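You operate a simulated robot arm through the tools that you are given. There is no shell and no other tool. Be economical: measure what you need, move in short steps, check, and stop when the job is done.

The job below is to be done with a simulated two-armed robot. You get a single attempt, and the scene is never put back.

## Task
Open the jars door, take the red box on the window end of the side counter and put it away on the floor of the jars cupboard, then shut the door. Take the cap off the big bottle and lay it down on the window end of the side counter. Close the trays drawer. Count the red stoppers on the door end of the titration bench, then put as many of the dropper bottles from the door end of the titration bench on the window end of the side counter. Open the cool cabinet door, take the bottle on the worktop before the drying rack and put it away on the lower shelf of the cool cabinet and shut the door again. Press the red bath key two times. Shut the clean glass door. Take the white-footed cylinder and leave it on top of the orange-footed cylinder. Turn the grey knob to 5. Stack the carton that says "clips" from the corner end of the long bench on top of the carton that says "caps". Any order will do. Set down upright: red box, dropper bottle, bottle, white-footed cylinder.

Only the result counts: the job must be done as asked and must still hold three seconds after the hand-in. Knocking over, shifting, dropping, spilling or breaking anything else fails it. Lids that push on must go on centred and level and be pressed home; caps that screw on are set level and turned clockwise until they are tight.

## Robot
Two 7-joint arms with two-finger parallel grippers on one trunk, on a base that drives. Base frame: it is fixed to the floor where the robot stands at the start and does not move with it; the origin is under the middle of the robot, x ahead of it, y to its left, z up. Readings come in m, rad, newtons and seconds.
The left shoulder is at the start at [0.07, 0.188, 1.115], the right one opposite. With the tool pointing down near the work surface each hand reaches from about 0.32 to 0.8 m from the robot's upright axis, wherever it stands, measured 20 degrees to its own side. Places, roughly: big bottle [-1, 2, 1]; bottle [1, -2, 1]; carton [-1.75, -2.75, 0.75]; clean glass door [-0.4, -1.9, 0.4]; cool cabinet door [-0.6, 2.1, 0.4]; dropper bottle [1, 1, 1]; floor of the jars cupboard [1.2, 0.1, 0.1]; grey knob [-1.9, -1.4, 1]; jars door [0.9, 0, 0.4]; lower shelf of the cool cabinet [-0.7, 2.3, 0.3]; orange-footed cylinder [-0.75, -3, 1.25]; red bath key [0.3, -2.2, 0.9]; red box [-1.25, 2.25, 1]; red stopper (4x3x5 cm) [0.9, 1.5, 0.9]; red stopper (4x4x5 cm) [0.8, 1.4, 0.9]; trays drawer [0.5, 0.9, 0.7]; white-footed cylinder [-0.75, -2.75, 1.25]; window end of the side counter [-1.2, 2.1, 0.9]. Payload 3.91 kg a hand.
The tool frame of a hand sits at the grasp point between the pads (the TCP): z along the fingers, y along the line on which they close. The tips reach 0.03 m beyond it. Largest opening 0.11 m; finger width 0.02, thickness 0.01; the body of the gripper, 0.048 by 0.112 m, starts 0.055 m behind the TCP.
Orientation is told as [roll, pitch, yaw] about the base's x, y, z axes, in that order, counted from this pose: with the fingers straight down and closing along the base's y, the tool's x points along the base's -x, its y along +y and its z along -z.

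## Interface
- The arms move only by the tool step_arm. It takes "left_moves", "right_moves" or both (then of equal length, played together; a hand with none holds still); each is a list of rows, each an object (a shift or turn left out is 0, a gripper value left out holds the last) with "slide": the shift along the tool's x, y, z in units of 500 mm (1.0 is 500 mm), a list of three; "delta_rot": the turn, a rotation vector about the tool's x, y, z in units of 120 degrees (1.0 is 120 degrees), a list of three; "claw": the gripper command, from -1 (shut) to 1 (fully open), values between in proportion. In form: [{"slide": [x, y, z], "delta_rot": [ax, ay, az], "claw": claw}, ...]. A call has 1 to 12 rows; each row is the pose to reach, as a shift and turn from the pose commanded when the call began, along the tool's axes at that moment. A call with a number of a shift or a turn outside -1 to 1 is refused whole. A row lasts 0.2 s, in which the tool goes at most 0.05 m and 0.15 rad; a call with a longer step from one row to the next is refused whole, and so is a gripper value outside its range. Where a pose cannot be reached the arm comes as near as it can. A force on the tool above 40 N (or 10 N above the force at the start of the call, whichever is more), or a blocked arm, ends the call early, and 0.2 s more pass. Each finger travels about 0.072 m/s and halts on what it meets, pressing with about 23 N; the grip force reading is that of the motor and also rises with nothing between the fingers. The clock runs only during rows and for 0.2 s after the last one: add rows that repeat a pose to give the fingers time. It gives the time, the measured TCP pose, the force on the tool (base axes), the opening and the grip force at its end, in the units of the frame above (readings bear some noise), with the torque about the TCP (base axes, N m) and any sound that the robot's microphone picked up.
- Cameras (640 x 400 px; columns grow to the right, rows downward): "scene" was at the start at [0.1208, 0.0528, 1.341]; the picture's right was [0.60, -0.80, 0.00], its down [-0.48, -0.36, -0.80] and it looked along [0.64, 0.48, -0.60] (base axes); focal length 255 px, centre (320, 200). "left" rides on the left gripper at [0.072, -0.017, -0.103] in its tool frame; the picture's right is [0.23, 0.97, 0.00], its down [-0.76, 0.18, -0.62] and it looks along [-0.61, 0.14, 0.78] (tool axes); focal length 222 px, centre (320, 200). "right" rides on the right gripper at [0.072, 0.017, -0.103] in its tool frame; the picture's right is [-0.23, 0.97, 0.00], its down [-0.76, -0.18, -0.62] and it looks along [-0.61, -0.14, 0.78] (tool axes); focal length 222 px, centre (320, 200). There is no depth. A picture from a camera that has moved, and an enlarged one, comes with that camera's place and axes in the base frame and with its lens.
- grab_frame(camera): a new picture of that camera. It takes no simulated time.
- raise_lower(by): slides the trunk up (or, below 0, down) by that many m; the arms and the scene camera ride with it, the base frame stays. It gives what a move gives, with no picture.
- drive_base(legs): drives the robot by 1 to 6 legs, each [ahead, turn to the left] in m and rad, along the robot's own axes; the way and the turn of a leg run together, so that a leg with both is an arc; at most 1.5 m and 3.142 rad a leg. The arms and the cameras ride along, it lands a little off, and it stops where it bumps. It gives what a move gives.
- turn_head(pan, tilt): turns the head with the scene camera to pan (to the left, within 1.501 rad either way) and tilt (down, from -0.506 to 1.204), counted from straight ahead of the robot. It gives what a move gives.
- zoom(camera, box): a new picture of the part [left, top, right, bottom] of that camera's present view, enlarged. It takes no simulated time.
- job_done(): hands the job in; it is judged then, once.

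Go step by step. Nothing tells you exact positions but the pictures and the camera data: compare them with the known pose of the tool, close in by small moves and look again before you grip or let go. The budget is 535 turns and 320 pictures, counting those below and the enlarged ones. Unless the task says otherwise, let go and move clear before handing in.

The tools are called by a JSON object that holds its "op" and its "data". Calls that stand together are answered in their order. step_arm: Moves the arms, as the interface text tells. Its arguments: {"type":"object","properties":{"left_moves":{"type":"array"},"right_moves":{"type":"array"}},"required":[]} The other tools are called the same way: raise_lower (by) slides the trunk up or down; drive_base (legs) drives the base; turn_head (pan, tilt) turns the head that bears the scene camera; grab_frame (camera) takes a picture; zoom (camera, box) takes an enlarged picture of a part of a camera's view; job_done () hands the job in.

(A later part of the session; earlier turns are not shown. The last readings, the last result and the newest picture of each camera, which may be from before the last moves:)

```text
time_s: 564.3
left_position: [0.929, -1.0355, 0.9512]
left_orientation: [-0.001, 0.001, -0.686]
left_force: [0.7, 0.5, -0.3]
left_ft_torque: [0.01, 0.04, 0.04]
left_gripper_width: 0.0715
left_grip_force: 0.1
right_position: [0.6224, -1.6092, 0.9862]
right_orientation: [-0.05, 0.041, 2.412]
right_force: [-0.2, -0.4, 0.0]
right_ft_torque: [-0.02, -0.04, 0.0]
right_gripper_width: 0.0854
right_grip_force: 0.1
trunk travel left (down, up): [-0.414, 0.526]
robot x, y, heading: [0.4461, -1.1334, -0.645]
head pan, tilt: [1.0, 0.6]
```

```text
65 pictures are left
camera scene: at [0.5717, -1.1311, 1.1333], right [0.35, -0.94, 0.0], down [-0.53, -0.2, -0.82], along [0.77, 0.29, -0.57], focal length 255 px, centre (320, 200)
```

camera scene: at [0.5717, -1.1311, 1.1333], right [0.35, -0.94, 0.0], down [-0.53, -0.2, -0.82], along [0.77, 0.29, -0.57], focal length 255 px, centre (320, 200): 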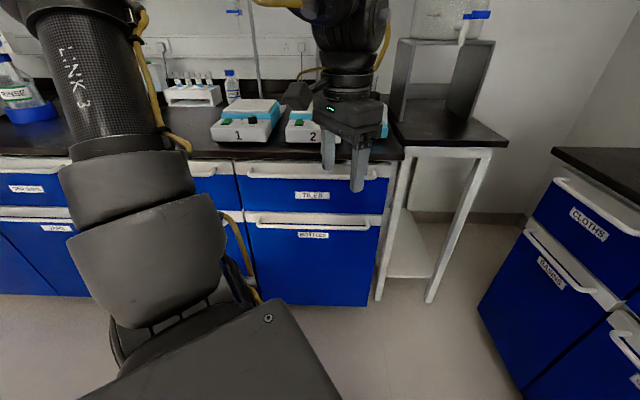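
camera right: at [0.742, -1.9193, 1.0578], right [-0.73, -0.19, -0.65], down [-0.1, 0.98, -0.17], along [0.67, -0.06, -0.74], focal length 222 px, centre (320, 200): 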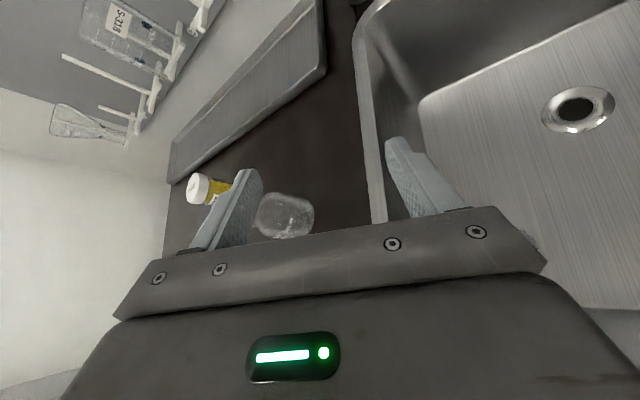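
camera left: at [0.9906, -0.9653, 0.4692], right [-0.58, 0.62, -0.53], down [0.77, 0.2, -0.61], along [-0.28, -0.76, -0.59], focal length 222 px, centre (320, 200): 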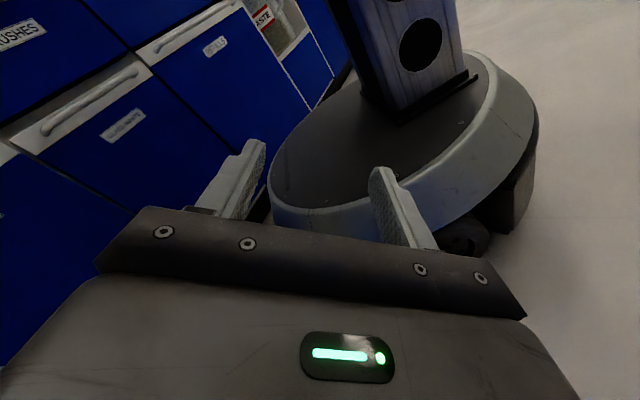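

All closed and in place. Left arm will take the bottle: raise the right hand for clearance and drive to stand right of the bottle.

{"op": "step_arm", "data": {"right_moves": [{"slide": [0, 0, -0.09]}, {"slide": [-0.05, 0, -0.18]}, {"slide": [-0.1, 0, -0.26]}]}}

{"op": "drive_base", "data": {"legs": [[0, -1.095], [0.26, 0], [0, 0.467]]}}

{"op": "turn_head", "data": {"pan": 0.4, "tilt": 0.8}}

{"op": "grab_frame", "data": {"camera": "scene"}}

```text
refused: row 2 steps farther than a row can; nothing moved
```

```text
time_s: 570.2
left_position: [0.8587, -1.5884, 0.9498]
left_orientation: [-0.001, 0.004, -1.302]
left_force: [0.4, -0.1, 0.8]
left_ft_torque: [0.01, 0.02, 0.0]
left_gripper_width: 0.0715
left_grip_force: 0.0
right_position: [0.2765, -1.8809, 0.9854]
right_orientation: [-0.05, 0.041, 1.798]
right_force: [0.0, -0.1, -0.4]
right_ft_torque: [0.01, 0.02, 0.0]
right_gripper_width: 0.0855
right_grip_force: 0.0
trunk travel left (down, up): [-0.414, 0.526]
robot x, y, heading: [0.4079, -1.3896, -1.26]
head pan, tilt: [1.0, 0.6]
```

```text
time_s: 571.2
left_position: [0.8593, -1.5874, 0.9502]
left_orientation: [0.001, 0.002, -1.301]
left_force: [0.0, 0.0, -0.1]
left_ft_torque: [-0.01, -0.01, 0.04]
left_gripper_width: 0.0715
left_grip_force: 0.0
right_position: [0.2764, -1.8822, 0.9853]
right_orientation: [-0.05, 0.04, 1.8]
right_force: [-0.4, 0.3, -0.3]
right_ft_torque: [0.0, 0.0, 0.01]
right_gripper_width: 0.0852
right_grip_force: 0.0
trunk travel left (down, up): [-0.414, 0.526]
robot x, y, heading: [0.4116, -1.3902, -1.259]
head pan, tilt: [0.4, 0.799]
```

```text
64 pictures are left
camera scene: at [0.4788, -1.4989, 1.1165], right [-0.76, -0.65, 0.0], down [-0.47, 0.54, -0.7], along [0.46, -0.53, -0.72], focal length 255 px, centre (320, 200)
```

scene: 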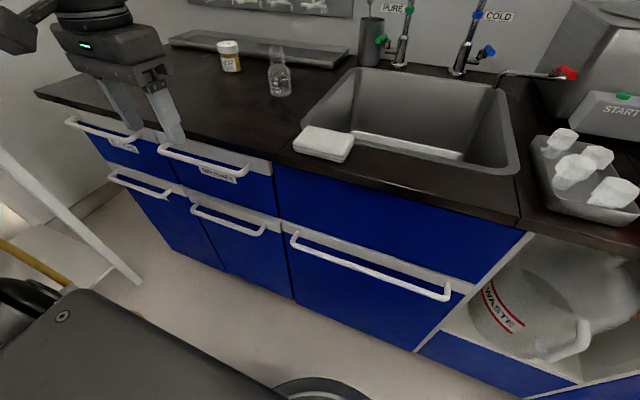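

Left hand: tilt 60° forward, then approach the bottle.

{"op": "step_arm", "data": {"left_moves": [{"delta_rot": [0, -0.0625, 0], "claw": 0.55}, {"delta_rot": [0, -0.125, 0]}, {"delta_rot": [0, -0.1875, 0]}, {"delta_rot": [0, -0.25, 0]}, {"delta_rot": [0, -0.3125, 0]}, {"delta_rot": [0, -0.375, 0]}, {"delta_rot": [0, -0.4375, 0]}, {"delta_rot": [0, -0.5, 0]}]}}

{"op": "grab_frame", "data": {"camera": "left"}}

```text
time_s: 573.0
left_position: [0.9099, -1.6121, 1.0047]
left_orientation: [0.004, -1.046, -1.306]
left_force: [-0.4, 0.4, -0.4]
left_ft_torque: [0.03, 0.01, 0.04]
left_gripper_width: 0.0852
left_grip_force: 0.0
left hand out of reach, approached as far as the arm can: row 5, 6, 7, 8
right_position: [0.2754, -1.8822, 0.9857]
right_orientation: [-0.054, 0.042, 1.799]
right_force: [0.0, -0.3, -0.8]
right_ft_torque: [0.02, -0.05, 0.02]
right_gripper_width: 0.085
right_grip_force: 0.0
trunk travel left (down, up): [-0.414, 0.526]
robot x, y, heading: [0.4103, -1.3909, -1.258]
head pan, tilt: [0.4, 0.799]
```

```text
63 pictures are left
camera left: at [0.8596, -1.4958, 0.993], right [0.91, 0.37, -0.2], down [0.13, 0.2, 0.97], along [0.4, -0.91, 0.13], focal length 222 px, centre (320, 200)
```

left: 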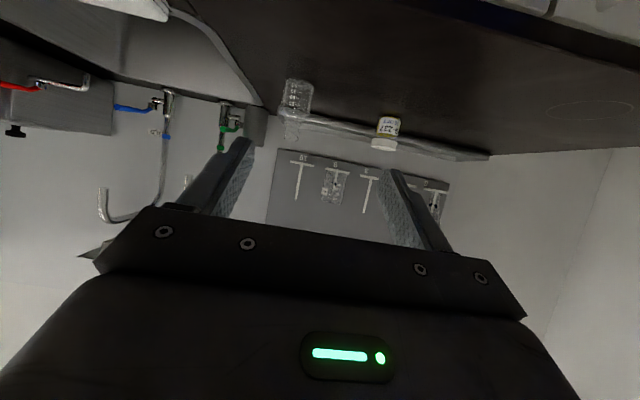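

{"op": "step_arm", "data": {"right_moves": [{"slide": [0, 0, -0.09]}, {"slide": [0, 0, -0.18]}, {"slide": [0, 0, -0.25]}, {"slide": [0, 0, -0.25]}], "left_moves": [{"slide": [-0.045, -0.019, 0.078]}, {"slide": [-0.09, -0.038, 0.156]}, {"slide": [-0.135, -0.057, 0.234]}, {"slide": [-0.18, -0.075, 0.312]}]}}

{"op": "raise_lower", "data": {"by": -0.08}}

{"op": "grab_frame", "data": {"camera": "left"}}

```text
time_s: 574.0
left_position: [0.9224, -1.797, 0.9998]
left_orientation: [0.0, -1.045, -1.304]
left_force: [-0.4, 0.4, 0.1]
left_ft_torque: [0.02, 0.01, 0.02]
left_gripper_width: 0.0852
left_grip_force: 0.0
right_position: [0.2497, -1.8515, 1.0168]
right_orientation: [-0.056, 0.043, 1.8]
right_force: [0.7, 0.2, -0.9]
right_ft_torque: [0.0, -0.02, -0.02]
right_gripper_width: 0.0851
right_grip_force: 0.0
right hand out of reach, approached as far as the arm can: row 1, 2, 3, 4
trunk travel left (down, up): [-0.414, 0.526]
robot x, y, heading: [0.4113, -1.3874, -1.259]
head pan, tilt: [0.4, 0.799]
```

```text
time_s: 575.2
left_position: [0.9218, -1.7942, 0.9207]
left_orientation: [0.001, -1.046, -1.302]
left_force: [0.6, 0.0, 0.2]
left_ft_torque: [0.02, -0.02, 0.01]
left_gripper_width: 0.0854
left_grip_force: 0.0
right_position: [0.2492, -1.8509, 0.9389]
right_orientation: [-0.053, 0.044, 1.799]
right_force: [0.5, -0.1, -0.4]
right_ft_torque: [-0.02, 0.01, -0.01]
right_gripper_width: 0.0852
right_grip_force: 0.1
trunk travel left (down, up): [-0.334, 0.606]
robot x, y, heading: [0.41, -1.388, -1.264]
head pan, tilt: [0.4, 0.799]
```

```text
62 pictures are left
camera left: at [0.8725, -1.6785, 0.9097], right [0.91, 0.37, -0.2], down [0.13, 0.2, 0.97], along [0.4, -0.91, 0.13], focal length 222 px, centre (320, 200)
```

left: 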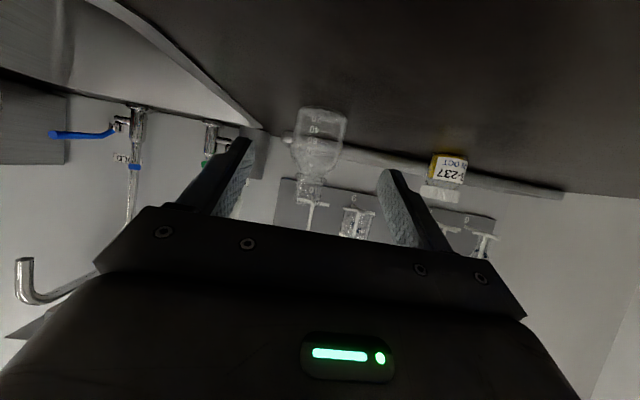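

Aligned; bottle ~9–10 cm ahead. Advance and grip.

{"op": "step_arm", "data": {"left_moves": [{"slide": [-0.02, 0.002, 0.06]}, {"slide": [-0.045, 0.004, 0.115]}, {"slide": [-0.069, 0.004, 0.168]}]}}

{"op": "grab_frame", "data": {"camera": "left"}}

```text
time_s: 576.0
left_position: [0.9477, -1.8815, 0.9044]
left_orientation: [0.001, -1.043, -1.304]
left_force: [-0.5, 0.6, 0.0]
left_ft_torque: [0.03, -0.02, 0.0]
left_gripper_width: 0.0853
left_grip_force: 0.1
right_position: [0.2501, -1.8512, 0.9385]
right_orientation: [-0.053, 0.042, 1.799]
right_force: [-0.2, 0.1, -0.3]
right_ft_torque: [-0.02, 0.01, 0.0]
right_gripper_width: 0.0854
right_grip_force: 0.2
trunk travel left (down, up): [-0.334, 0.606]
robot x, y, heading: [0.4076, -1.3917, -1.26]
head pan, tilt: [0.4, 0.799]
```

```text
61 pictures are left
camera left: at [0.8987, -1.7652, 0.8939], right [0.91, 0.37, -0.2], down [0.13, 0.2, 0.97], along [0.4, -0.91, 0.13], focal length 222 px, centre (320, 200)
```

left: 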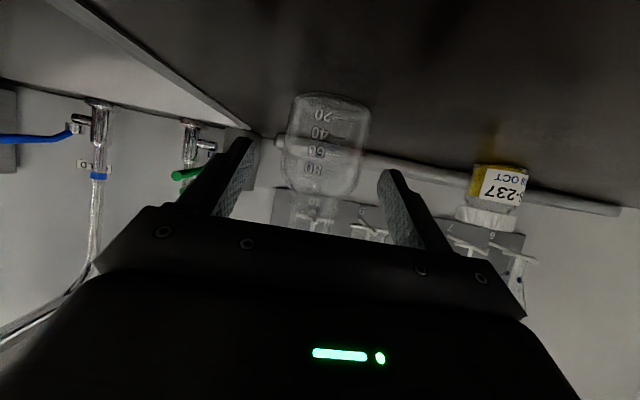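

{"op": "step_arm", "data": {"left_moves": [{"slide": [-0.02, 0.012, 0.035]}, {"slide": [-0.02, 0.012, 0.035], "claw": -0.2}, {"slide": [-0.02, 0.012, 0.035], "claw": -1}, {"slide": [-0.02, 0.012, 0.035], "claw": -1}, {"slide": [-0.02, 0.012, 0.035], "claw": -1}]}}

{"op": "grab_frame", "data": {"camera": "left"}}

```text
time_s: 577.2
left_position: [0.9585, -1.8981, 0.9054]
left_orientation: [0.0, -1.045, -1.303]
left_force: [0.4, 0.1, -0.4]
left_ft_torque: [0.01, 0.01, -0.02]
left_gripper_width: 0.0548
left_grip_force: 23.5
right_position: [0.2495, -1.8496, 0.9378]
right_orientation: [-0.051, 0.044, 1.799]
right_force: [0.2, -0.1, -1.0]
right_ft_torque: [0.0, -0.01, 0.0]
right_gripper_width: 0.0853
right_grip_force: 0.0
trunk travel left (down, up): [-0.334, 0.606]
robot x, y, heading: [0.4078, -1.3893, -1.254]
head pan, tilt: [0.4, 0.799]
```

```text
60 pictures are left
camera left: at [0.9091, -1.7813, 0.8954], right [0.91, 0.37, -0.2], down [0.13, 0.2, 0.97], along [0.4, -0.91, 0.13], focal length 222 px, centre (320, 200)
```

left: 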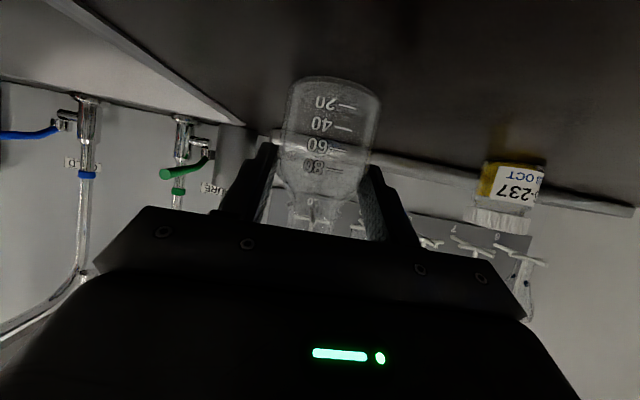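

Bottle gripped by the left hand (54.8 mm). Lift, back off, then raise.

{"op": "raise_lower", "data": {"by": 0.12}}

{"op": "drive_base", "data": {"legs": [[-0.3, 0]]}}

{"op": "raise_lower", "data": {"by": 0.25}}

```text
time_s: 578.7
left_position: [0.9599, -1.897, 1.0267]
left_orientation: [0.001, -1.046, -1.303]
left_force: [0.2, -1.2, -1.7]
left_ft_torque: [0.01, 0.01, 0.03]
left_gripper_width: 0.0546
left_grip_force: 22.9
right_position: [0.2489, -1.8511, 1.0561]
right_orientation: [-0.052, 0.042, 1.799]
right_force: [-0.7, -1.0, -0.2]
right_ft_torque: [-0.03, 0.05, 0.0]
right_gripper_width: 0.0853
right_grip_force: 0.1
trunk travel left (down, up): [-0.454, 0.486]
robot x, y, heading: [0.4082, -1.3854, -1.259]
head pan, tilt: [0.4, 0.799]
```

```text
time_s: 580.8
left_position: [0.8643, -1.6025, 1.0266]
left_orientation: [0.0, -1.046, -1.303]
left_force: [-0.7, -0.5, -1.4]
left_ft_torque: [0.02, -0.02, -0.01]
left_gripper_width: 0.0549
left_grip_force: 22.8
right_position: [0.1548, -1.5535, 1.0584]
right_orientation: [-0.052, 0.044, 1.799]
right_force: [-0.9, -0.6, -0.2]
right_ft_torque: [-0.02, -0.02, -0.01]
right_gripper_width: 0.0852
right_grip_force: 0.0
trunk travel left (down, up): [-0.454, 0.486]
robot x, y, heading: [0.3131, -1.0973, -1.258]
head pan, tilt: [0.4, 0.799]
```

```text
time_s: 583.4
left_position: [0.8639, -1.6035, 1.2757]
left_orientation: [0.0, -1.046, -1.305]
left_force: [0.0, 1.1, -1.4]
left_ft_torque: [0.01, -0.01, 0.01]
left_gripper_width: 0.0548
left_grip_force: 23.5
right_position: [0.1541, -1.5554, 1.3086]
right_orientation: [-0.052, 0.044, 1.797]
right_force: [0.4, -0.4, 0.0]
right_ft_torque: [0.01, 0.0, -0.01]
right_gripper_width: 0.0852
right_grip_force: 0.1
trunk travel left (down, up): [-0.704, 0.236]
robot x, y, heading: [0.315, -1.0971, -1.26]
head pan, tilt: [0.4, 0.799]
```

{"op": "raise_lower", "data": {"by": 0.15}}

{"op": "drive_base", "data": {"legs": [[0, 2.899], [0.965, 0], [0, 0.6], [1.4, 0], [0, -0.39]]}}

{"op": "step_arm", "data": {"right_moves": [{"slide": [0.03, 0, 0.03], "delta_rot": [0, 0.068, 0]}, {"slide": [0.07, 0, 0.06], "delta_rot": [0, 0.136, 0]}, {"slide": [0.11, 0, 0.09], "delta_rot": [0, 0.204, 0]}, {"slide": [0.15, 0, 0.12], "delta_rot": [0, 0.272, 0]}, {"slide": [0.19, 0, 0.15], "delta_rot": [0, 0.34, 0]}, {"slide": [0.23, 0, 0.18], "delta_rot": [0, 0.408, 0]}, {"slide": [0.27, 0, 0.2], "delta_rot": [0, 0.476, 0]}, {"slide": [0.3, 0, 0.22], "delta_rot": [0, 0.544, 0]}, {"slide": [0.32, 0, 0.24], "delta_rot": [0, 0.612, 0]}, {"slide": [0.34, 0, 0.26], "delta_rot": [0, 0.68, 0]}, {"slide": [0.36, 0, 0.28], "delta_rot": [0, 0.74, 0]}]}}

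{"op": "turn_head", "data": {"pan": -0.2, "tilt": 0.6}}

{"op": "grab_frame", "data": {"camera": "scene"}}

```text
time_s: 585.1
left_position: [0.8622, -1.6027, 1.4268]
left_orientation: [0.0, -1.047, -1.302]
left_force: [0.4, -0.1, -0.6]
left_ft_torque: [-0.01, 0.0, -0.01]
left_gripper_width: 0.055
left_grip_force: 23.0
right_position: [0.1552, -1.5544, 1.4579]
right_orientation: [-0.052, 0.044, 1.797]
right_force: [0.9, 1.0, 0.0]
right_ft_torque: [0.02, 0.01, 0.02]
right_gripper_width: 0.0851
right_grip_force: 0.1
trunk travel left (down, up): [-0.854, 0.086]
robot x, y, heading: [0.3122, -1.0978, -1.261]
head pan, tilt: [0.4, 0.799]
```

```text
time_s: 606.5
left_position: [-1.2343, 1.4685, 1.4263]
left_orientation: [-0.005, -1.044, 1.827]
left_force: [-0.2, 0.0, -0.8]
left_ft_torque: [-0.02, 0.03, 0.0]
left_gripper_width: 0.0544
left_grip_force: 23.2
right_position: [-0.5268, 1.4104, 1.4573]
right_orientation: [-0.05, 0.046, -1.358]
right_force: [-0.5, -0.2, -0.2]
right_ft_torque: [0.02, -0.01, -0.03]
right_gripper_width: 0.0851
right_grip_force: 0.1
trunk travel left (down, up): [-0.854, 0.086]
robot x, y, heading: [-0.6919, 0.9567, 1.865]
head pan, tilt: [0.4, 0.799]
```

```text
time_s: 608.9
left_position: [-1.2309, 1.4689, 1.4281]
left_orientation: [0.002, -1.046, 1.819]
left_force: [0.4, 0.2, -2.1]
left_ft_torque: [-0.02, 0.01, 0.03]
left_gripper_width: 0.0543
left_grip_force: 23.2
right_position: [-0.5755, 1.5854, 1.3191]
right_orientation: [-0.76, 1.489, -2.058]
right_force: [0.1, -0.6, 0.6]
right_ft_torque: [0.04, 0.05, -0.03]
right_gripper_width: 0.0851
right_grip_force: 0.0
right hand out of reach, approached as far as the arm can: row 10, 11
trunk travel left (down, up): [-0.854, 0.086]
robot x, y, heading: [-0.6918, 0.9535, 1.865]
head pan, tilt: [0.4, 0.799]
```

```text
time_s: 609.9
left_position: [-1.2335, 1.4699, 1.4267]
left_orientation: [-0.003, -1.045, 1.824]
left_force: [-0.1, 0.6, -0.9]
left_ft_torque: [-0.02, -0.01, 0.03]
left_gripper_width: 0.0544
left_grip_force: 22.5
right_position: [-0.5792, 1.5867, 1.3186]
right_orientation: [-0.697, 1.49, -1.996]
right_force: [0.1, 0.2, 0.5]
right_ft_torque: [0.0, 0.0, -0.04]
right_gripper_width: 0.0855
right_grip_force: 0.1
trunk travel left (down, up): [-0.854, 0.086]
robot x, y, heading: [-0.6936, 0.9555, 1.867]
head pan, tilt: [-0.201, 0.6]
```

```text
59 pictures are left
camera scene: at [-0.7161, 1.0901, 1.5732], right [1.0, 0.1, 0.0], down [0.06, -0.56, -0.82], along [-0.08, 0.82, -0.57], focal length 255 px, centre (320, 200)
```

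scene: 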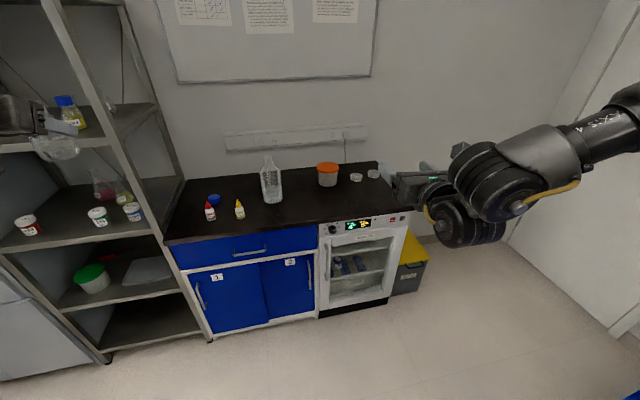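

{"op": "grab_frame", "data": {"camera": "left"}}

```text
58 pictures are left
camera left: at [-1.1872, 1.3512, 1.4149], right [-0.91, -0.35, -0.2], down [-0.13, -0.2, 0.97], along [-0.38, 0.91, 0.13], focal length 222 px, centre (320, 200)
```

left: 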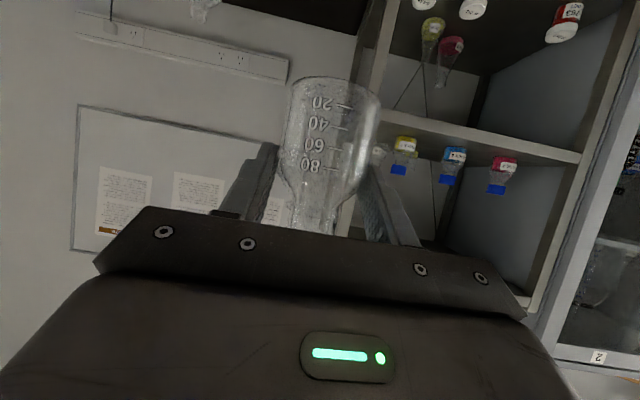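

Bottle still upright in the left hand. Retract the left hand, align the right hand with the handle, and lower.

{"op": "step_arm", "data": {"right_moves": [{"slide": [0, -0.05, 0]}, {"slide": [0, -0.1, 0]}, {"slide": [0, -0.137, 0]}, {"slide": [0, -0.137, 0]}, {"slide": [0, -0.137, 0]}, {"slide": [0, -0.137, 0]}], "left_moves": [{"slide": [0.042, 0, -0.072]}, {"slide": [0.083, 0, -0.144]}, {"slide": [0.125, 0, -0.2165]}, {"slide": [0.167, 0, -0.289]}, {"slide": [0.208, 0, -0.361]}, {"slide": [0.25, 0, -0.433]}]}}

{"op": "raise_lower", "data": {"by": -0.4}}

{"op": "raise_lower", "data": {"by": -0.335}}

{"op": "grab_frame", "data": {"camera": "right"}}

```text
time_s: 611.3
left_position: [-1.178, 1.2471, 1.425]
left_orientation: [-0.001, -1.045, 1.824]
left_force: [-0.2, -0.5, -1.5]
left_ft_torque: [-0.01, 0.0, 0.01]
left_gripper_width: 0.0542
left_grip_force: 23.6
left hand out of reach, approached as far as the arm can: row 6
right_position: [-0.638, 1.5731, 1.3306]
right_orientation: [-1.979, 1.514, 2.944]
right_force: [-0.5, 0.7, 0.0]
right_ft_torque: [-0.02, 0.01, 0.01]
right_gripper_width: 0.0852
right_grip_force: 0.0
right hand out of reach, approached as far as the arm can: row 1
trunk travel left (down, up): [-0.854, 0.086]
robot x, y, heading: [-0.692, 0.9522, 1.865]
head pan, tilt: [-0.201, 0.6]
```

```text
time_s: 615.1
left_position: [-1.1775, 1.2475, 1.0246]
left_orientation: [0.0, -1.045, 1.824]
left_force: [0.2, 0.5, -1.5]
left_ft_torque: [0.01, -0.01, -0.04]
left_gripper_width: 0.0546
left_grip_force: 22.8
right_position: [-0.6376, 1.5737, 0.9295]
right_orientation: [-1.973, 1.514, 2.951]
right_force: [0.4, 0.0, -0.4]
right_ft_torque: [-0.01, 0.0, 0.01]
right_gripper_width: 0.0854
right_grip_force: 0.1
trunk travel left (down, up): [-0.454, 0.486]
robot x, y, heading: [-0.6934, 0.9529, 1.868]
head pan, tilt: [-0.201, 0.6]
```

```text
time_s: 618.4
left_position: [-1.1779, 1.2475, 0.6901]
left_orientation: [-0.001, -1.045, 1.823]
left_force: [-0.2, -0.5, -2.3]
left_ft_torque: [-0.01, -0.02, 0.01]
left_gripper_width: 0.0543
left_grip_force: 22.5
right_position: [-0.6381, 1.574, 0.5946]
right_orientation: [-1.974, 1.513, 2.951]
right_force: [-0.2, 0.2, 0.2]
right_ft_torque: [0.01, 0.01, -0.01]
right_gripper_width: 0.0852
right_grip_force: 0.0
trunk travel left (down, up): [-0.119, 0.821]
robot x, y, heading: [-0.6889, 0.9551, 1.864]
head pan, tilt: [-0.201, 0.6]
```

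```text
57 pictures are left
camera right: at [-0.5953, 1.4761, 0.6644], right [0.94, 0.21, -0.28], down [-0.08, -0.64, -0.77], along [-0.34, 0.74, -0.58], focal length 222 px, centre (320, 200)
```

right: 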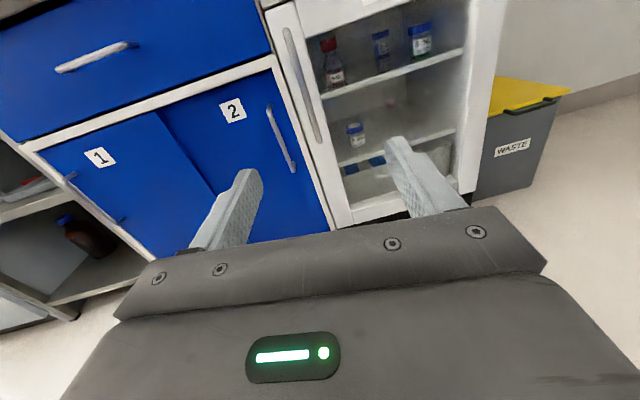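

{"op": "drive_base", "data": {"legs": [[0.28, 0]]}}

{"op": "step_arm", "data": {"right_moves": [{"slide": [0, -0.045, 0.05]}, {"slide": [0, -0.045, 0.1]}]}}

{"op": "grab_frame", "data": {"camera": "right"}}

```text
time_s: 620.4
left_position: [-1.2585, 1.5217, 0.6919]
left_orientation: [0.0, -1.046, 1.82]
left_force: [-1.0, 0.4, -1.0]
left_ft_torque: [-0.04, 0.0, -0.01]
left_gripper_width: 0.0548
left_grip_force: 22.8
right_position: [-0.7171, 1.844, 0.5952]
right_orientation: [-1.972, 1.513, 2.95]
right_force: [0.4, -0.8, 0.2]
right_ft_torque: [0.01, 0.0, 0.03]
right_gripper_width: 0.0852
right_grip_force: 0.1
trunk travel left (down, up): [-0.119, 0.821]
robot x, y, heading: [-0.776, 1.2268, 1.865]
head pan, tilt: [-0.201, 0.6]
```

```text
time_s: 621.0
left_position: [-1.2596, 1.521, 0.6912]
left_orientation: [0.001, -1.043, 1.819]
left_force: [-0.7, -0.7, -1.4]
left_ft_torque: [-0.02, -0.01, -0.01]
left_gripper_width: 0.0542
left_grip_force: 23.4
right_position: [-0.7504, 1.8872, 0.5978]
right_orientation: [-1.972, 1.513, 2.948]
right_force: [0.6, 0.2, 0.1]
right_ft_torque: [-0.02, -0.04, 0.0]
right_gripper_width: 0.0856
right_grip_force: 0.1
trunk travel left (down, up): [-0.119, 0.821]
robot x, y, heading: [-0.7773, 1.2259, 1.858]
head pan, tilt: [-0.201, 0.6]
```

```text
56 pictures are left
camera right: at [-0.7082, 1.7895, 0.6669], right [0.94, 0.21, -0.28], down [-0.09, -0.64, -0.77], along [-0.34, 0.74, -0.58], focal length 222 px, centre (320, 200)
```

right: 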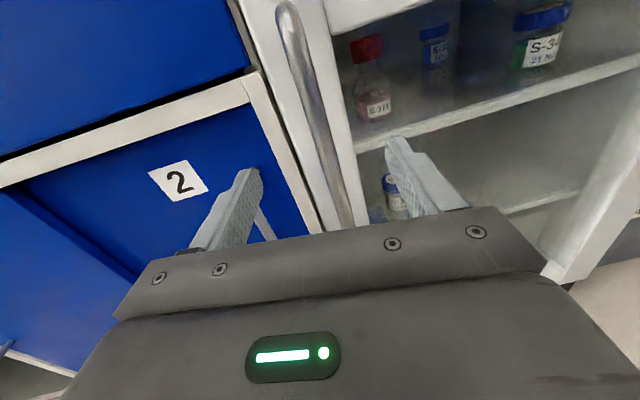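

{"op": "step_arm", "data": {"right_moves": [{"slide": [0, 0, 0.07]}, {"slide": [0, 0, 0.145]}, {"slide": [0, 0, 0.145], "claw": 0}, {"slide": [0, 0, 0.145], "claw": -1}, {"slide": [0, 0, 0.145], "claw": -1}, {"slide": [0, 0, 0.145], "claw": -1}]}}

```text
time_s: 622.4
left_position: [-1.2589, 1.5209, 0.6917]
left_orientation: [0.0, -1.046, 1.82]
left_force: [0.6, 0.4, -1.0]
left_ft_torque: [0.0, -0.01, 0.02]
left_gripper_width: 0.0545
left_grip_force: 23.0
right_position: [-0.7638, 1.9581, 0.5982]
right_orientation: [-1.991, 1.516, 2.927]
right_force: [6.2, 3.6, 3.5]
right_ft_torque: [-0.17, -1.0, -0.02]
right_gripper_width: 0.0165
right_grip_force: 45.6
right hand out of reach, approached as far as the arm can: row 1
trunk travel left (down, up): [-0.119, 0.821]
robot x, y, heading: [-0.7739, 1.2289, 1.864]
head pan, tilt: [-0.201, 0.6]
```

Gripped. Pull the door open along the arc.

{"op": "step_arm", "data": {"right_moves": [{"slide": [0, 0.0206, -0.0858], "delta_rot": [0.031, 0, 0]}, {"slide": [0, 0.0504, -0.1686], "delta_rot": [0.062, 0, 0]}, {"slide": [0, 0.089, -0.2478], "delta_rot": [0.093, 0, 0]}, {"slide": [0, 0.1362, -0.3224], "delta_rot": [0.124, 0, 0]}, {"slide": [0, 0.1914, -0.3912], "delta_rot": [0.155, 0, 0]}, {"slide": [0, 0.2536, -0.4534], "delta_rot": [0.186, 0, 0]}, {"slide": [0, 0.3224, -0.5084], "delta_rot": [0.217, 0, 0]}, {"slide": [0, 0.3968, -0.556], "delta_rot": [0.248, 0, 0]}, {"slide": [0, 0.476, -0.5946], "delta_rot": [0.279, 0, 0]}]}}

{"op": "turn_head", "data": {"pan": -0.4, "tilt": 0.6}}

{"op": "grab_frame", "data": {"camera": "scene"}}

```text
time_s: 622.9
left_position: [-1.2594, 1.5203, 0.6901]
left_orientation: [-0.002, -1.046, 1.82]
left_force: [-0.2, 0.7, -2.1]
left_ft_torque: [-0.02, 0.0, 0.01]
left_gripper_width: 0.0543
left_grip_force: 23.1
right_position: [-0.7378, 1.9139, 0.5951]
right_orientation: [2.283, 1.526, 0.99]
right_force: [-1.8, -0.7, 10.7]
right_ft_torque: [0.17, 1.23, 0.1]
right_gripper_width: 0.016
right_grip_force: 45.6
right hand out of reach, approached as far as the arm can: row 2
trunk travel left (down, up): [-0.119, 0.821]
robot x, y, heading: [-0.7755, 1.2255, 1.862]
head pan, tilt: [-0.201, 0.6]
stopped in row 2 (right hand): the force on the tool passed its limit at 48 N (the readings are from after the stop); the commanded pose is now the measured one
```

```text
time_s: 623.6
left_position: [-1.2582, 1.5202, 0.6915]
left_orientation: [-0.001, -1.046, 1.822]
left_force: [-0.1, 0.1, -1.4]
left_ft_torque: [0.0, -0.03, -0.02]
left_gripper_width: 0.0545
left_grip_force: 23.2
right_position: [-0.7376, 1.9126, 0.5966]
right_orientation: [2.187, 1.522, 0.893]
right_force: [-2.0, -0.6, 19.4]
right_ft_torque: [0.14, 1.15, 0.02]
right_gripper_width: 0.0163
right_grip_force: 44.7
trunk travel left (down, up): [-0.119, 0.821]
robot x, y, heading: [-0.7724, 1.2246, 1.863]
head pan, tilt: [-0.4, 0.6]
```

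```text
55 pictures are left
camera scene: at [-0.7791, 1.3589, 0.8388], right [0.99, -0.11, 0.0], down [-0.06, -0.56, -0.83], along [0.09, 0.82, -0.56], focal length 255 px, centre (320, 200)
```

scene: 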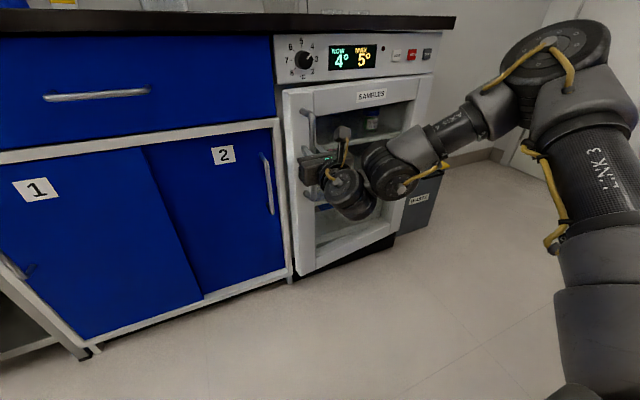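

The door is cracked open. I pull on by backing the base with a slight right turn.

{"op": "drive_base", "data": {"legs": [[-0.09, -0.05], [-0.09, -0.08]]}}

{"op": "grab_frame", "data": {"camera": "scene"}}

```text
time_s: 624.8
left_position: [-1.2238, 1.4697, 0.69]
left_orientation: [0.002, -1.046, 1.772]
left_force: [0.7, 0.3, -1.7]
left_ft_torque: [0.01, 0.01, 0.0]
left_gripper_width: 0.0543
left_grip_force: 22.9
right_position: [-0.6803, 1.8403, 0.5934]
right_orientation: [2.261, 1.52, 0.906]
right_force: [-1.1, -0.4, 0.7]
right_ft_torque: [0.17, 1.09, 0.02]
right_gripper_width: 0.0159
right_grip_force: 45.1
trunk travel left (down, up): [-0.119, 0.821]
robot x, y, heading: [-0.756, 1.1494, 1.814]
head pan, tilt: [-0.4, 0.6]
stopped in leg 1: the force on the tool passed its limit at 46 N (the readings are from after the stop); the commanded pose is now the measured one
```

```text
54 pictures are left
camera scene: at [-0.7519, 1.2864, 0.8381], right [0.99, -0.15, 0.0], down [-0.09, -0.56, -0.82], along [0.13, 0.82, -0.57], focal length 255 px, centre (320, 200)
```

scene: 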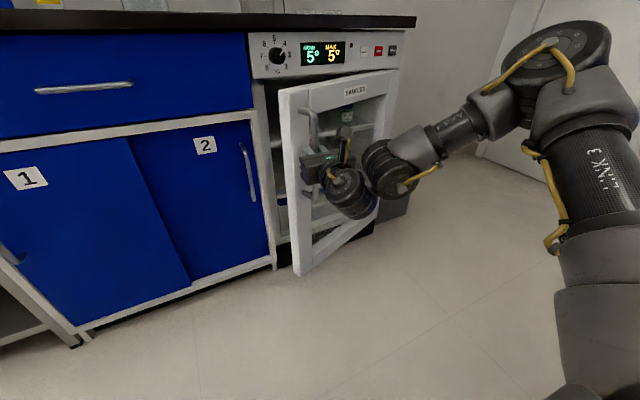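

{"op": "drive_base", "data": {"legs": [[-0.07, -0.06]]}}

{"op": "step_arm", "data": {"right_moves": [{"slide": [0, 0.02, -0.02], "delta_rot": [0.06, 0, 0]}, {"slide": [0, 0.04, -0.04], "delta_rot": [0.12, 0, 0]}, {"slide": [0, 0.08, -0.06], "delta_rot": [0.18, 0, 0]}]}}

{"op": "drive_base", "data": {"legs": [[-0.07, -0.1]]}}

{"op": "grab_frame", "data": {"camera": "scene"}}

```text
time_s: 625.7
left_position: [-1.2045, 1.4489, 0.6907]
left_orientation: [0.003, -1.042, 1.735]
left_force: [0.6, 1.0, -0.8]
left_ft_torque: [0.01, 0.02, -0.05]
left_gripper_width: 0.0545
left_grip_force: 23.0
right_position: [-0.6403, 1.8034, 0.5942]
right_orientation: [2.32, 1.521, 0.912]
right_force: [2.4, 3.0, -4.0]
right_ft_torque: [0.12, 1.17, -0.14]
right_gripper_width: 0.0162
right_grip_force: 45.0
trunk travel left (down, up): [-0.119, 0.821]
robot x, y, heading: [-0.7444, 1.1117, 1.779]
head pan, tilt: [-0.4, 0.6]
stopped in leg 1: the force on the tool passed its limit at 68 N (the readings are from after the stop); the commanded pose is now the measured one
```

```text
time_s: 626.5
left_position: [-1.2053, 1.4457, 0.6914]
left_orientation: [0.0, -1.048, 1.738]
left_force: [0.3, 0.0, -2.1]
left_ft_torque: [-0.03, 0.04, 0.01]
left_gripper_width: 0.0542
left_grip_force: 23.3
right_position: [-0.6005, 1.7757, 0.5936]
right_orientation: [1.834, 1.516, 0.82]
right_force: [-18.3, -30.4, -6.8]
right_ft_torque: [0.43, 1.4, 0.12]
right_gripper_width: 0.0167
right_grip_force: 45.0
right hand out of reach, approached as far as the arm can: row 1
trunk travel left (down, up): [-0.119, 0.821]
robot x, y, heading: [-0.7476, 1.1133, 1.786]
head pan, tilt: [-0.4, 0.6]
```

```text
time_s: 627.4
left_position: [-1.1765, 1.4396, 0.6921]
left_orientation: [0.005, -1.043, 1.675]
left_force: [-0.2, 0.0, -2.4]
left_ft_torque: [0.01, 0.01, -0.03]
left_gripper_width: 0.0544
left_grip_force: 22.8
right_position: [-0.5383, 1.7427, 0.594]
right_orientation: [1.958, 1.509, 0.834]
right_force: [1.6, 3.9, -5.2]
right_ft_torque: [0.15, 1.23, -0.34]
right_gripper_width: 0.0169
right_grip_force: 45.1
trunk travel left (down, up): [-0.119, 0.821]
robot x, y, heading: [-0.7382, 1.0774, 1.726]
head pan, tilt: [-0.4, 0.6]
stopped in leg 1: the force on the tool passed its limit at 76 N (the readings are from after the stop); the commanded pose is now the measured one
```

```text
53 pictures are left
camera scene: at [-0.7243, 1.2139, 0.8381], right [0.97, -0.24, 0.0], down [-0.14, -0.55, -0.82], along [0.2, 0.8, -0.57], focal length 255 px, centre (320, 200)
```

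scene: 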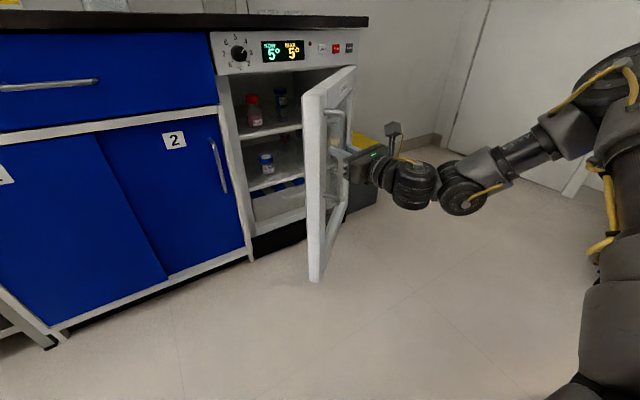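

Open ~57°. Release the handle and withdraw the right hand to the side.

{"op": "step_arm", "data": {"right_moves": [{"claw": -0.4}, {"claw": 0.1}, {"claw": 0.3}, {"slide": [0, 0.02, -0.08]}, {"slide": [0, 0.06, -0.16]}, {"slide": [0, 0.12, -0.22]}]}}

{"op": "grab_frame", "data": {"camera": "left"}}

```text
time_s: 628.8
left_position: [-1.1757, 1.4395, 0.6918]
left_orientation: [0.005, -1.047, 1.675]
left_force: [-0.5, 0.3, -1.8]
left_ft_torque: [-0.06, -0.01, 0.02]
left_gripper_width: 0.0543
left_grip_force: 22.9
right_position: [-0.4353, 1.6728, 0.593]
right_orientation: [1.959, 1.508, 0.837]
right_force: [-0.5, 0.6, 0.2]
right_ft_torque: [0.02, -0.01, 0.0]
right_gripper_width: 0.0714
right_grip_force: 0.0
trunk travel left (down, up): [-0.119, 0.821]
robot x, y, heading: [-0.7378, 1.0749, 1.734]
head pan, tilt: [-0.4, 0.6]
```

```text
52 pictures are left
camera left: at [-1.1459, 1.3146, 0.6806], right [-0.96, -0.22, -0.19], down [-0.16, -0.18, 0.97], along [-0.25, 0.96, 0.13], focal length 222 px, centre (320, 200)
```

left: 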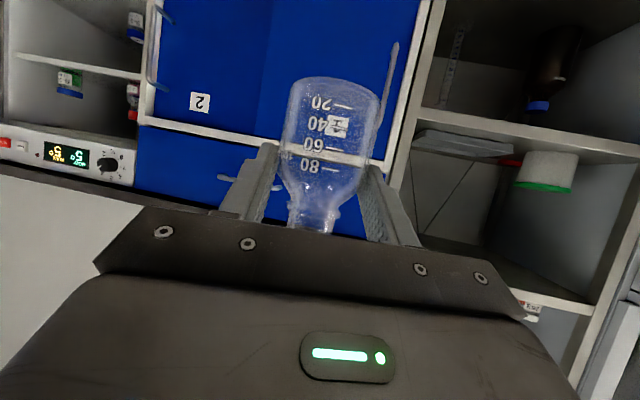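

The door must open wider for the left hand. I regrip the handle and swing it further by turning the base right.

{"op": "step_arm", "data": {"right_moves": [{"slide": [0, -0.06, 0.06]}, {"slide": [0, -0.1, 0.14]}, {"slide": [0, -0.12, 0.22]}, {"slide": [0, -0.12, 0.22], "claw": -0.3}, {"slide": [0, -0.12, 0.22], "claw": -1}, {"slide": [0, -0.12, 0.22], "claw": -1}]}}

{"op": "drive_base", "data": {"legs": [[0, -0.12]]}}

{"op": "drive_base", "data": {"legs": [[-0.02, -0.12]]}}

{"op": "grab_frame", "data": {"camera": "scene"}}

```text
time_s: 630.2
left_position: [-1.1765, 1.4376, 0.6923]
left_orientation: [0.001, -1.049, 1.679]
left_force: [-0.4, -0.3, -1.5]
left_ft_torque: [0.0, -0.04, -0.02]
left_gripper_width: 0.0543
left_grip_force: 23.1
right_position: [-0.5372, 1.7405, 0.5967]
right_orientation: [1.974, 1.507, 0.856]
right_force: [-8.6, -17.7, -2.6]
right_ft_torque: [-0.52, 0.73, 0.29]
right_gripper_width: 0.0163
right_grip_force: 45.0
trunk travel left (down, up): [-0.119, 0.821]
robot x, y, heading: [-0.7422, 1.0768, 1.726]
head pan, tilt: [-0.4, 0.6]
```

```text
time_s: 631.2
left_position: [-1.1319, 1.488, 0.6922]
left_orientation: [0.004, -1.046, 1.557]
left_force: [0.3, -0.5, -1.2]
left_ft_torque: [0.0, -0.01, 0.0]
left_gripper_width: 0.0545
left_grip_force: 23.0
right_position: [-0.4592, 1.7153, 0.5959]
right_orientation: [2.007, 1.505, 0.764]
right_force: [4.0, 21.5, 4.1]
right_ft_torque: [-0.47, 0.73, -0.03]
right_gripper_width: 0.0167
right_grip_force: 45.0
trunk travel left (down, up): [-0.119, 0.821]
robot x, y, heading: [-0.7398, 1.0768, 1.611]
head pan, tilt: [-0.4, 0.6]
```

```text
time_s: 631.9
left_position: [-1.1257, 1.4901, 0.6912]
left_orientation: [0.004, -1.045, 1.546]
left_force: [-0.6, -0.7, -2.4]
left_ft_torque: [0.03, -0.02, 0.0]
left_gripper_width: 0.0544
left_grip_force: 22.6
right_position: [-0.447, 1.7114, 0.5957]
right_orientation: [2.034, 1.505, 0.766]
right_force: [1.4, 3.2, -4.9]
right_ft_torque: [0.06, 1.09, -0.21]
right_gripper_width: 0.0166
right_grip_force: 44.8
trunk travel left (down, up): [-0.119, 0.821]
robot x, y, heading: [-0.7375, 1.0754, 1.599]
head pan, tilt: [-0.4, 0.6]
stopped in leg 1: the force on the tool passed its limit at 59 N (the readings are from after the stop); the commanded pose is now the measured one
```

```text
51 pictures are left
camera scene: at [-0.7069, 1.2094, 0.8381], right [0.93, -0.36, 0.0], down [-0.2, -0.53, -0.82], along [0.3, 0.77, -0.57], focal length 255 px, centre (320, 200)
```

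scene: 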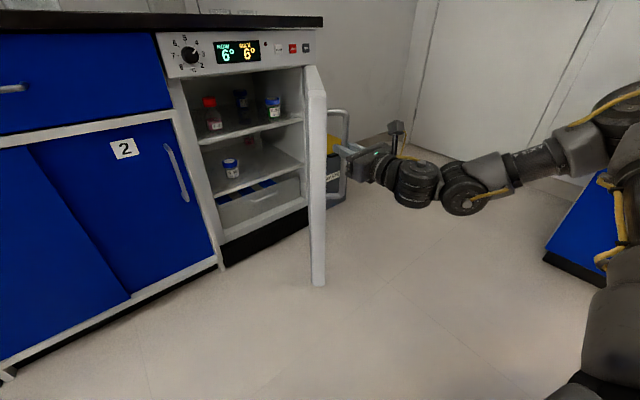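

{"op": "drive_base", "data": {"legs": [[-0.02, -0.15]]}}

{"op": "drive_base", "data": {"legs": [[-0.01, -0.15]]}}

{"op": "step_arm", "data": {"right_moves": [{"claw": -0.4}, {"claw": 0.1}, {"claw": 0.3}, {"slide": [0, 0.02, -0.08]}, {"slide": [0, 0.04, -0.16]}, {"slide": [0, 0.06, -0.22]}]}}

{"op": "grab_frame", "data": {"camera": "scene"}}

```text
time_s: 632.6
left_position: [-1.1197, 1.4944, 0.6915]
left_orientation: [0.003, -1.044, 1.532]
left_force: [-0.2, 0.4, -1.8]
left_ft_torque: [-0.02, 0.0, 0.0]
left_gripper_width: 0.0544
left_grip_force: 23.3
right_position: [-0.4347, 1.7097, 0.5966]
right_orientation: [2.022, 1.5, 0.734]
right_force: [0.9, 4.8, -5.5]
right_ft_torque: [0.03, 1.06, -0.29]
right_gripper_width: 0.0167
right_grip_force: 44.6
trunk travel left (down, up): [-0.119, 0.821]
robot x, y, heading: [-0.7375, 1.0723, 1.589]
head pan, tilt: [-0.4, 0.6]
stopped in leg 1: the force on the tool passed its limit at 100 N (the readings are from after the stop); the commanded pose is now the measured one
```

```text
time_s: 633.5
left_position: [-1.0945, 1.5124, 0.6912]
left_orientation: [0.0, -1.044, 1.478]
left_force: [0.4, 0.2, -1.8]
left_ft_torque: [0.01, 0.01, -0.02]
left_gripper_width: 0.0544
left_grip_force: 22.7
right_position: [-0.4002, 1.6896, 0.5952]
right_orientation: [2.001, 1.502, 0.652]
right_force: [1.1, 0.8, -4.3]
right_ft_torque: [0.43, 1.17, -0.16]
right_gripper_width: 0.0166
right_grip_force: 44.8
trunk travel left (down, up): [-0.119, 0.821]
robot x, y, heading: [-0.7421, 1.0715, 1.544]
head pan, tilt: [-0.4, 0.6]
stopped in leg 1: the force on the tool passed its limit at 63 N (the readings are from after the stop); the commanded pose is now the measured one
```

```text
time_s: 634.9
left_position: [-1.0966, 1.5128, 0.6903]
left_orientation: [0.003, -1.046, 1.478]
left_force: [0.0, -0.9, -2.3]
left_ft_torque: [0.0, -0.02, 0.01]
left_gripper_width: 0.0544
left_grip_force: 23.4
right_position: [-0.3436, 1.5884, 0.5959]
right_orientation: [2.011, 1.498, 0.667]
right_force: [-0.1, -0.4, 0.5]
right_ft_torque: [0.05, 0.01, 0.0]
right_gripper_width: 0.0716
right_grip_force: 0.1
trunk travel left (down, up): [-0.119, 0.821]
robot x, y, heading: [-0.7438, 1.0736, 1.537]
head pan, tilt: [-0.4, 0.6]
```

```text
50 pictures are left
camera scene: at [-0.6987, 1.2025, 0.8383], right [0.91, -0.42, 0.0], down [-0.24, -0.51, -0.82], along [0.34, 0.75, -0.57], focal length 255 px, centre (320, 200)
```

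scene: 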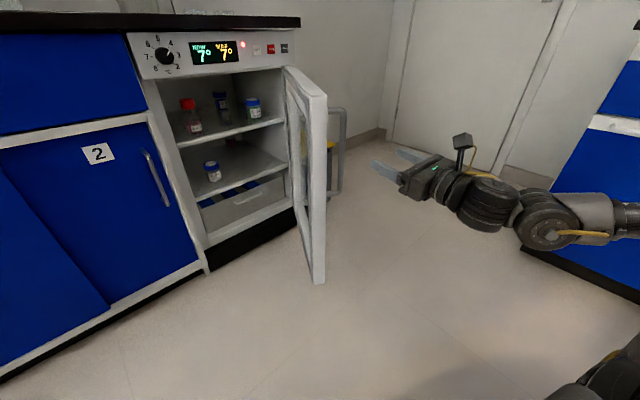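

I reposition: back up, shift right, and face the cabinet obliquely so the left hand can enter; also lower the left hand.

{"op": "drive_base", "data": {"legs": [[-0.2, 0], [0, -1.239], [0.3, 0], [0, 1.071]]}}

{"op": "raise_lower", "data": {"by": -0.115}}

{"op": "step_arm", "data": {"left_moves": [{"slide": [0.05, 0, 0.03]}, {"slide": [0.1, 0, 0.06]}, {"slide": [0.15, 0, 0.09]}, {"slide": [0.2, 0, 0.115]}, {"slide": [0.24, 0, 0.14]}]}}

{"op": "turn_head", "data": {"pan": 0.2, "tilt": 0.5}}

{"op": "grab_frame", "data": {"camera": "scene"}}

```text
time_s: 644.0
left_position: [-0.7198, 1.4529, 0.6904]
left_orientation: [0.0, -1.047, 1.292]
left_force: [0.2, 0.3, -1.5]
left_ft_torque: [0.01, -0.02, -0.03]
left_gripper_width: 0.054
left_grip_force: 22.7
right_position: [0.0335, 1.3892, 0.5959]
right_orientation: [1.997, 1.499, 0.465]
right_force: [0.2, 0.3, -0.9]
right_ft_torque: [0.04, -0.01, 0.0]
right_gripper_width: 0.0714
right_grip_force: 0.1
trunk travel left (down, up): [-0.119, 0.821]
robot x, y, heading: [-0.4482, 0.9551, 1.359]
head pan, tilt: [-0.4, 0.6]
```

```text
time_s: 645.5
left_position: [-0.7211, 1.4539, 0.5761]
left_orientation: [0.002, -1.047, 1.292]
left_force: [0.5, -0.2, -1.3]
left_ft_torque: [0.0, 0.0, 0.03]
left_gripper_width: 0.0544
left_grip_force: 23.1
right_position: [0.0316, 1.3898, 0.4805]
right_orientation: [2.001, 1.498, 0.469]
right_force: [-0.4, 0.7, 0.2]
right_ft_torque: [-0.04, -0.01, 0.02]
right_gripper_width: 0.0714
right_grip_force: 0.0
trunk travel left (down, up): [-0.004, 0.936]
robot x, y, heading: [-0.4501, 0.9511, 1.346]
head pan, tilt: [-0.4, 0.6]
```

```text
time_s: 646.6
left_position: [-0.7482, 1.4971, 0.4625]
left_orientation: [-0.003, -1.044, 1.293]
left_force: [-0.3, -0.4, 0.2]
left_ft_torque: [-0.08, 0.03, 0.0]
left_gripper_width: 0.0545
left_grip_force: 22.5
left hand out of reach, approached as far as the arm can: row 1, 2, 3, 4, 5
right_position: [0.032, 1.3884, 0.4811]
right_orientation: [2.006, 1.497, 0.472]
right_force: [0.5, -0.3, -0.4]
right_ft_torque: [-0.02, 0.0, 0.03]
right_gripper_width: 0.0713
right_grip_force: 0.0
trunk travel left (down, up): [-0.004, 0.936]
robot x, y, heading: [-0.4518, 0.9588, 1.357]
head pan, tilt: [-0.4, 0.6]
```

```text
time_s: 647.6
left_position: [-0.7473, 1.4967, 0.4633]
left_orientation: [-0.001, -1.046, 1.289]
left_force: [-0.2, 0.9, -1.4]
left_ft_torque: [-0.01, -0.01, 0.01]
left_gripper_width: 0.0543
left_grip_force: 23.1
right_position: [0.0331, 1.3883, 0.4802]
right_orientation: [1.998, 1.496, 0.465]
right_force: [-0.3, 0.3, -0.9]
right_ft_torque: [0.02, -0.04, -0.02]
right_gripper_width: 0.0716
right_grip_force: 0.0
trunk travel left (down, up): [-0.004, 0.936]
robot x, y, heading: [-0.4517, 0.9515, 1.35]
head pan, tilt: [0.201, 0.499]
```

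```text
49 pictures are left
camera scene: at [-0.437, 1.0948, 0.7324], right [1.0, -0.02, 0.0], down [-0.01, -0.48, -0.88], along [0.02, 0.88, -0.48], focal length 255 px, centre (320, 200)
```

scene: 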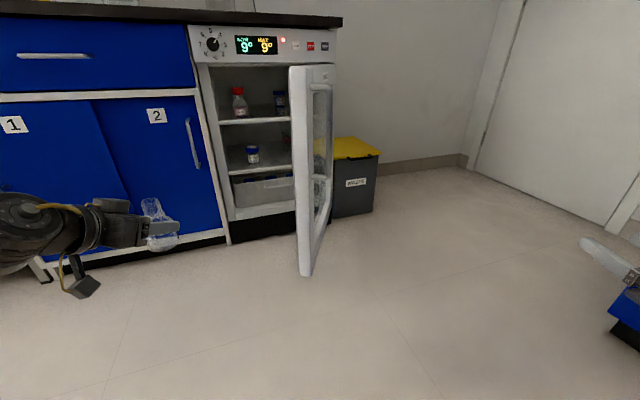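

The shelf is at z≈0.35, jar at s≈−0.045. Drive in along the oblique heading.

{"op": "drive_base", "data": {"legs": [[0.4, 0]]}}

{"op": "grab_frame", "data": {"camera": "scene"}}

```text
time_s: 650.2
left_position: [-0.6556, 1.8917, 0.4647]
left_orientation: [0.0, -1.046, 1.287]
left_force: [-0.5, 0.1, -1.4]
left_ft_torque: [-0.06, 0.01, -0.02]
left_gripper_width: 0.0543
left_grip_force: 23.0
right_position: [0.124, 1.779, 0.4805]
right_orientation: [1.998, 1.497, 0.461]
right_force: [-0.4, -0.3, 0.5]
right_ft_torque: [-0.01, 0.0, 0.0]
right_gripper_width: 0.0715
right_grip_force: 0.1
trunk travel left (down, up): [-0.004, 0.936]
robot x, y, heading: [-0.3609, 1.3466, 1.347]
head pan, tilt: [0.201, 0.499]
```

```text
48 pictures are left
camera scene: at [-0.348, 1.4883, 0.7324], right [1.0, -0.02, 0.0], down [-0.01, -0.48, -0.88], along [0.02, 0.88, -0.48], focal length 255 px, centre (320, 200)
```

scene: 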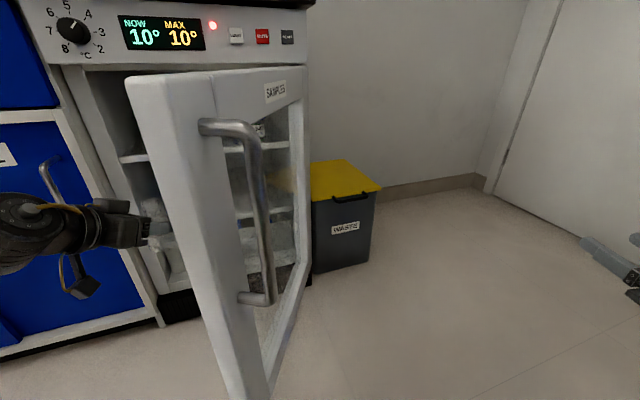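

{"op": "step_arm", "data": {"left_moves": [{"slide": [-0.045, 0.006, 0.078]}, {"slide": [-0.09, 0.012, 0.156]}, {"slide": [-0.135, 0.018, 0.234]}, {"slide": [-0.18, 0.025, 0.312]}]}}

{"op": "grab_frame", "data": {"camera": "left"}}

```text
time_s: 651.2
left_position: [-0.6168, 2.0718, 0.4595]
left_orientation: [0.0, -1.044, 1.286]
left_force: [-0.1, 1.1, -0.8]
left_ft_torque: [-0.04, 0.02, 0.0]
left_gripper_width: 0.0544
left_grip_force: 22.3
right_position: [0.1234, 1.7796, 0.4808]
right_orientation: [2.001, 1.498, 0.465]
right_force: [-0.8, -0.1, 0.0]
right_ft_torque: [-0.02, 0.0, 0.0]
right_gripper_width: 0.0713
right_grip_force: 0.0
trunk travel left (down, up): [-0.004, 0.936]
robot x, y, heading: [-0.3608, 1.349, 1.352]
head pan, tilt: [0.201, 0.499]
```

```text
47 pictures are left
camera left: at [-0.6359, 1.9451, 0.4493], right [-0.97, 0.16, -0.2], down [-0.21, -0.1, 0.97], along [0.14, 0.98, 0.13], focal length 222 px, centre (320, 200)
```

left: 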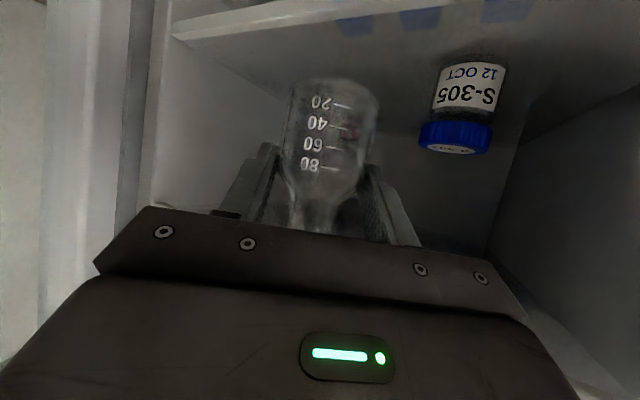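

{"op": "step_arm", "data": {"left_moves": [{"slide": [-0.035, -0.005, 0.06]}, {"slide": [-0.07, -0.01, 0.121]}]}}

{"op": "grab_frame", "data": {"camera": "left"}}

```text
time_s: 651.8
left_position: [-0.5942, 2.1264, 0.4599]
left_orientation: [0.001, -1.037, 1.285]
left_force: [-1.1, -17.2, 4.2]
left_ft_torque: [1.0, 0.11, 0.38]
left_gripper_width: 0.0544
left_grip_force: 23.4
right_position: [0.1207, 1.7796, 0.4813]
right_orientation: [2.019, 1.496, 0.484]
right_force: [-0.3, 0.1, -0.8]
right_ft_torque: [-0.01, 0.01, 0.0]
right_gripper_width: 0.0714
right_grip_force: 0.0
trunk travel left (down, up): [-0.004, 0.936]
robot x, y, heading: [-0.364, 1.3474, 1.352]
head pan, tilt: [0.201, 0.499]
stopped in row 2 (left hand): the force on the tool passed its limit at 102 N (the readings are from after the stop); the commanded pose is now the measured one
```

```text
46 pictures are left
camera left: at [-0.6144, 2.0001, 0.4497], right [-0.97, 0.17, -0.2], down [-0.21, -0.09, 0.97], along [0.14, 0.98, 0.13], focal length 222 px, centre (320, 200)
```

left: 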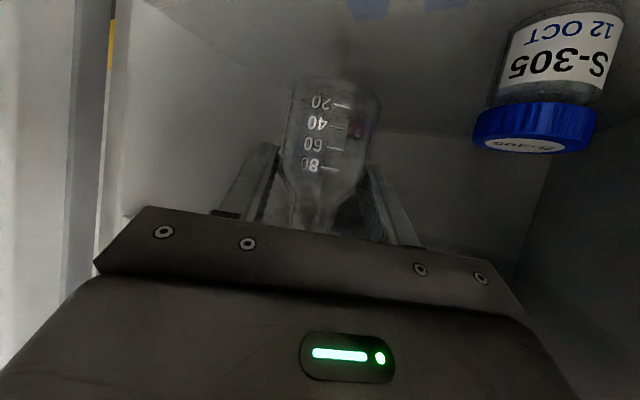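

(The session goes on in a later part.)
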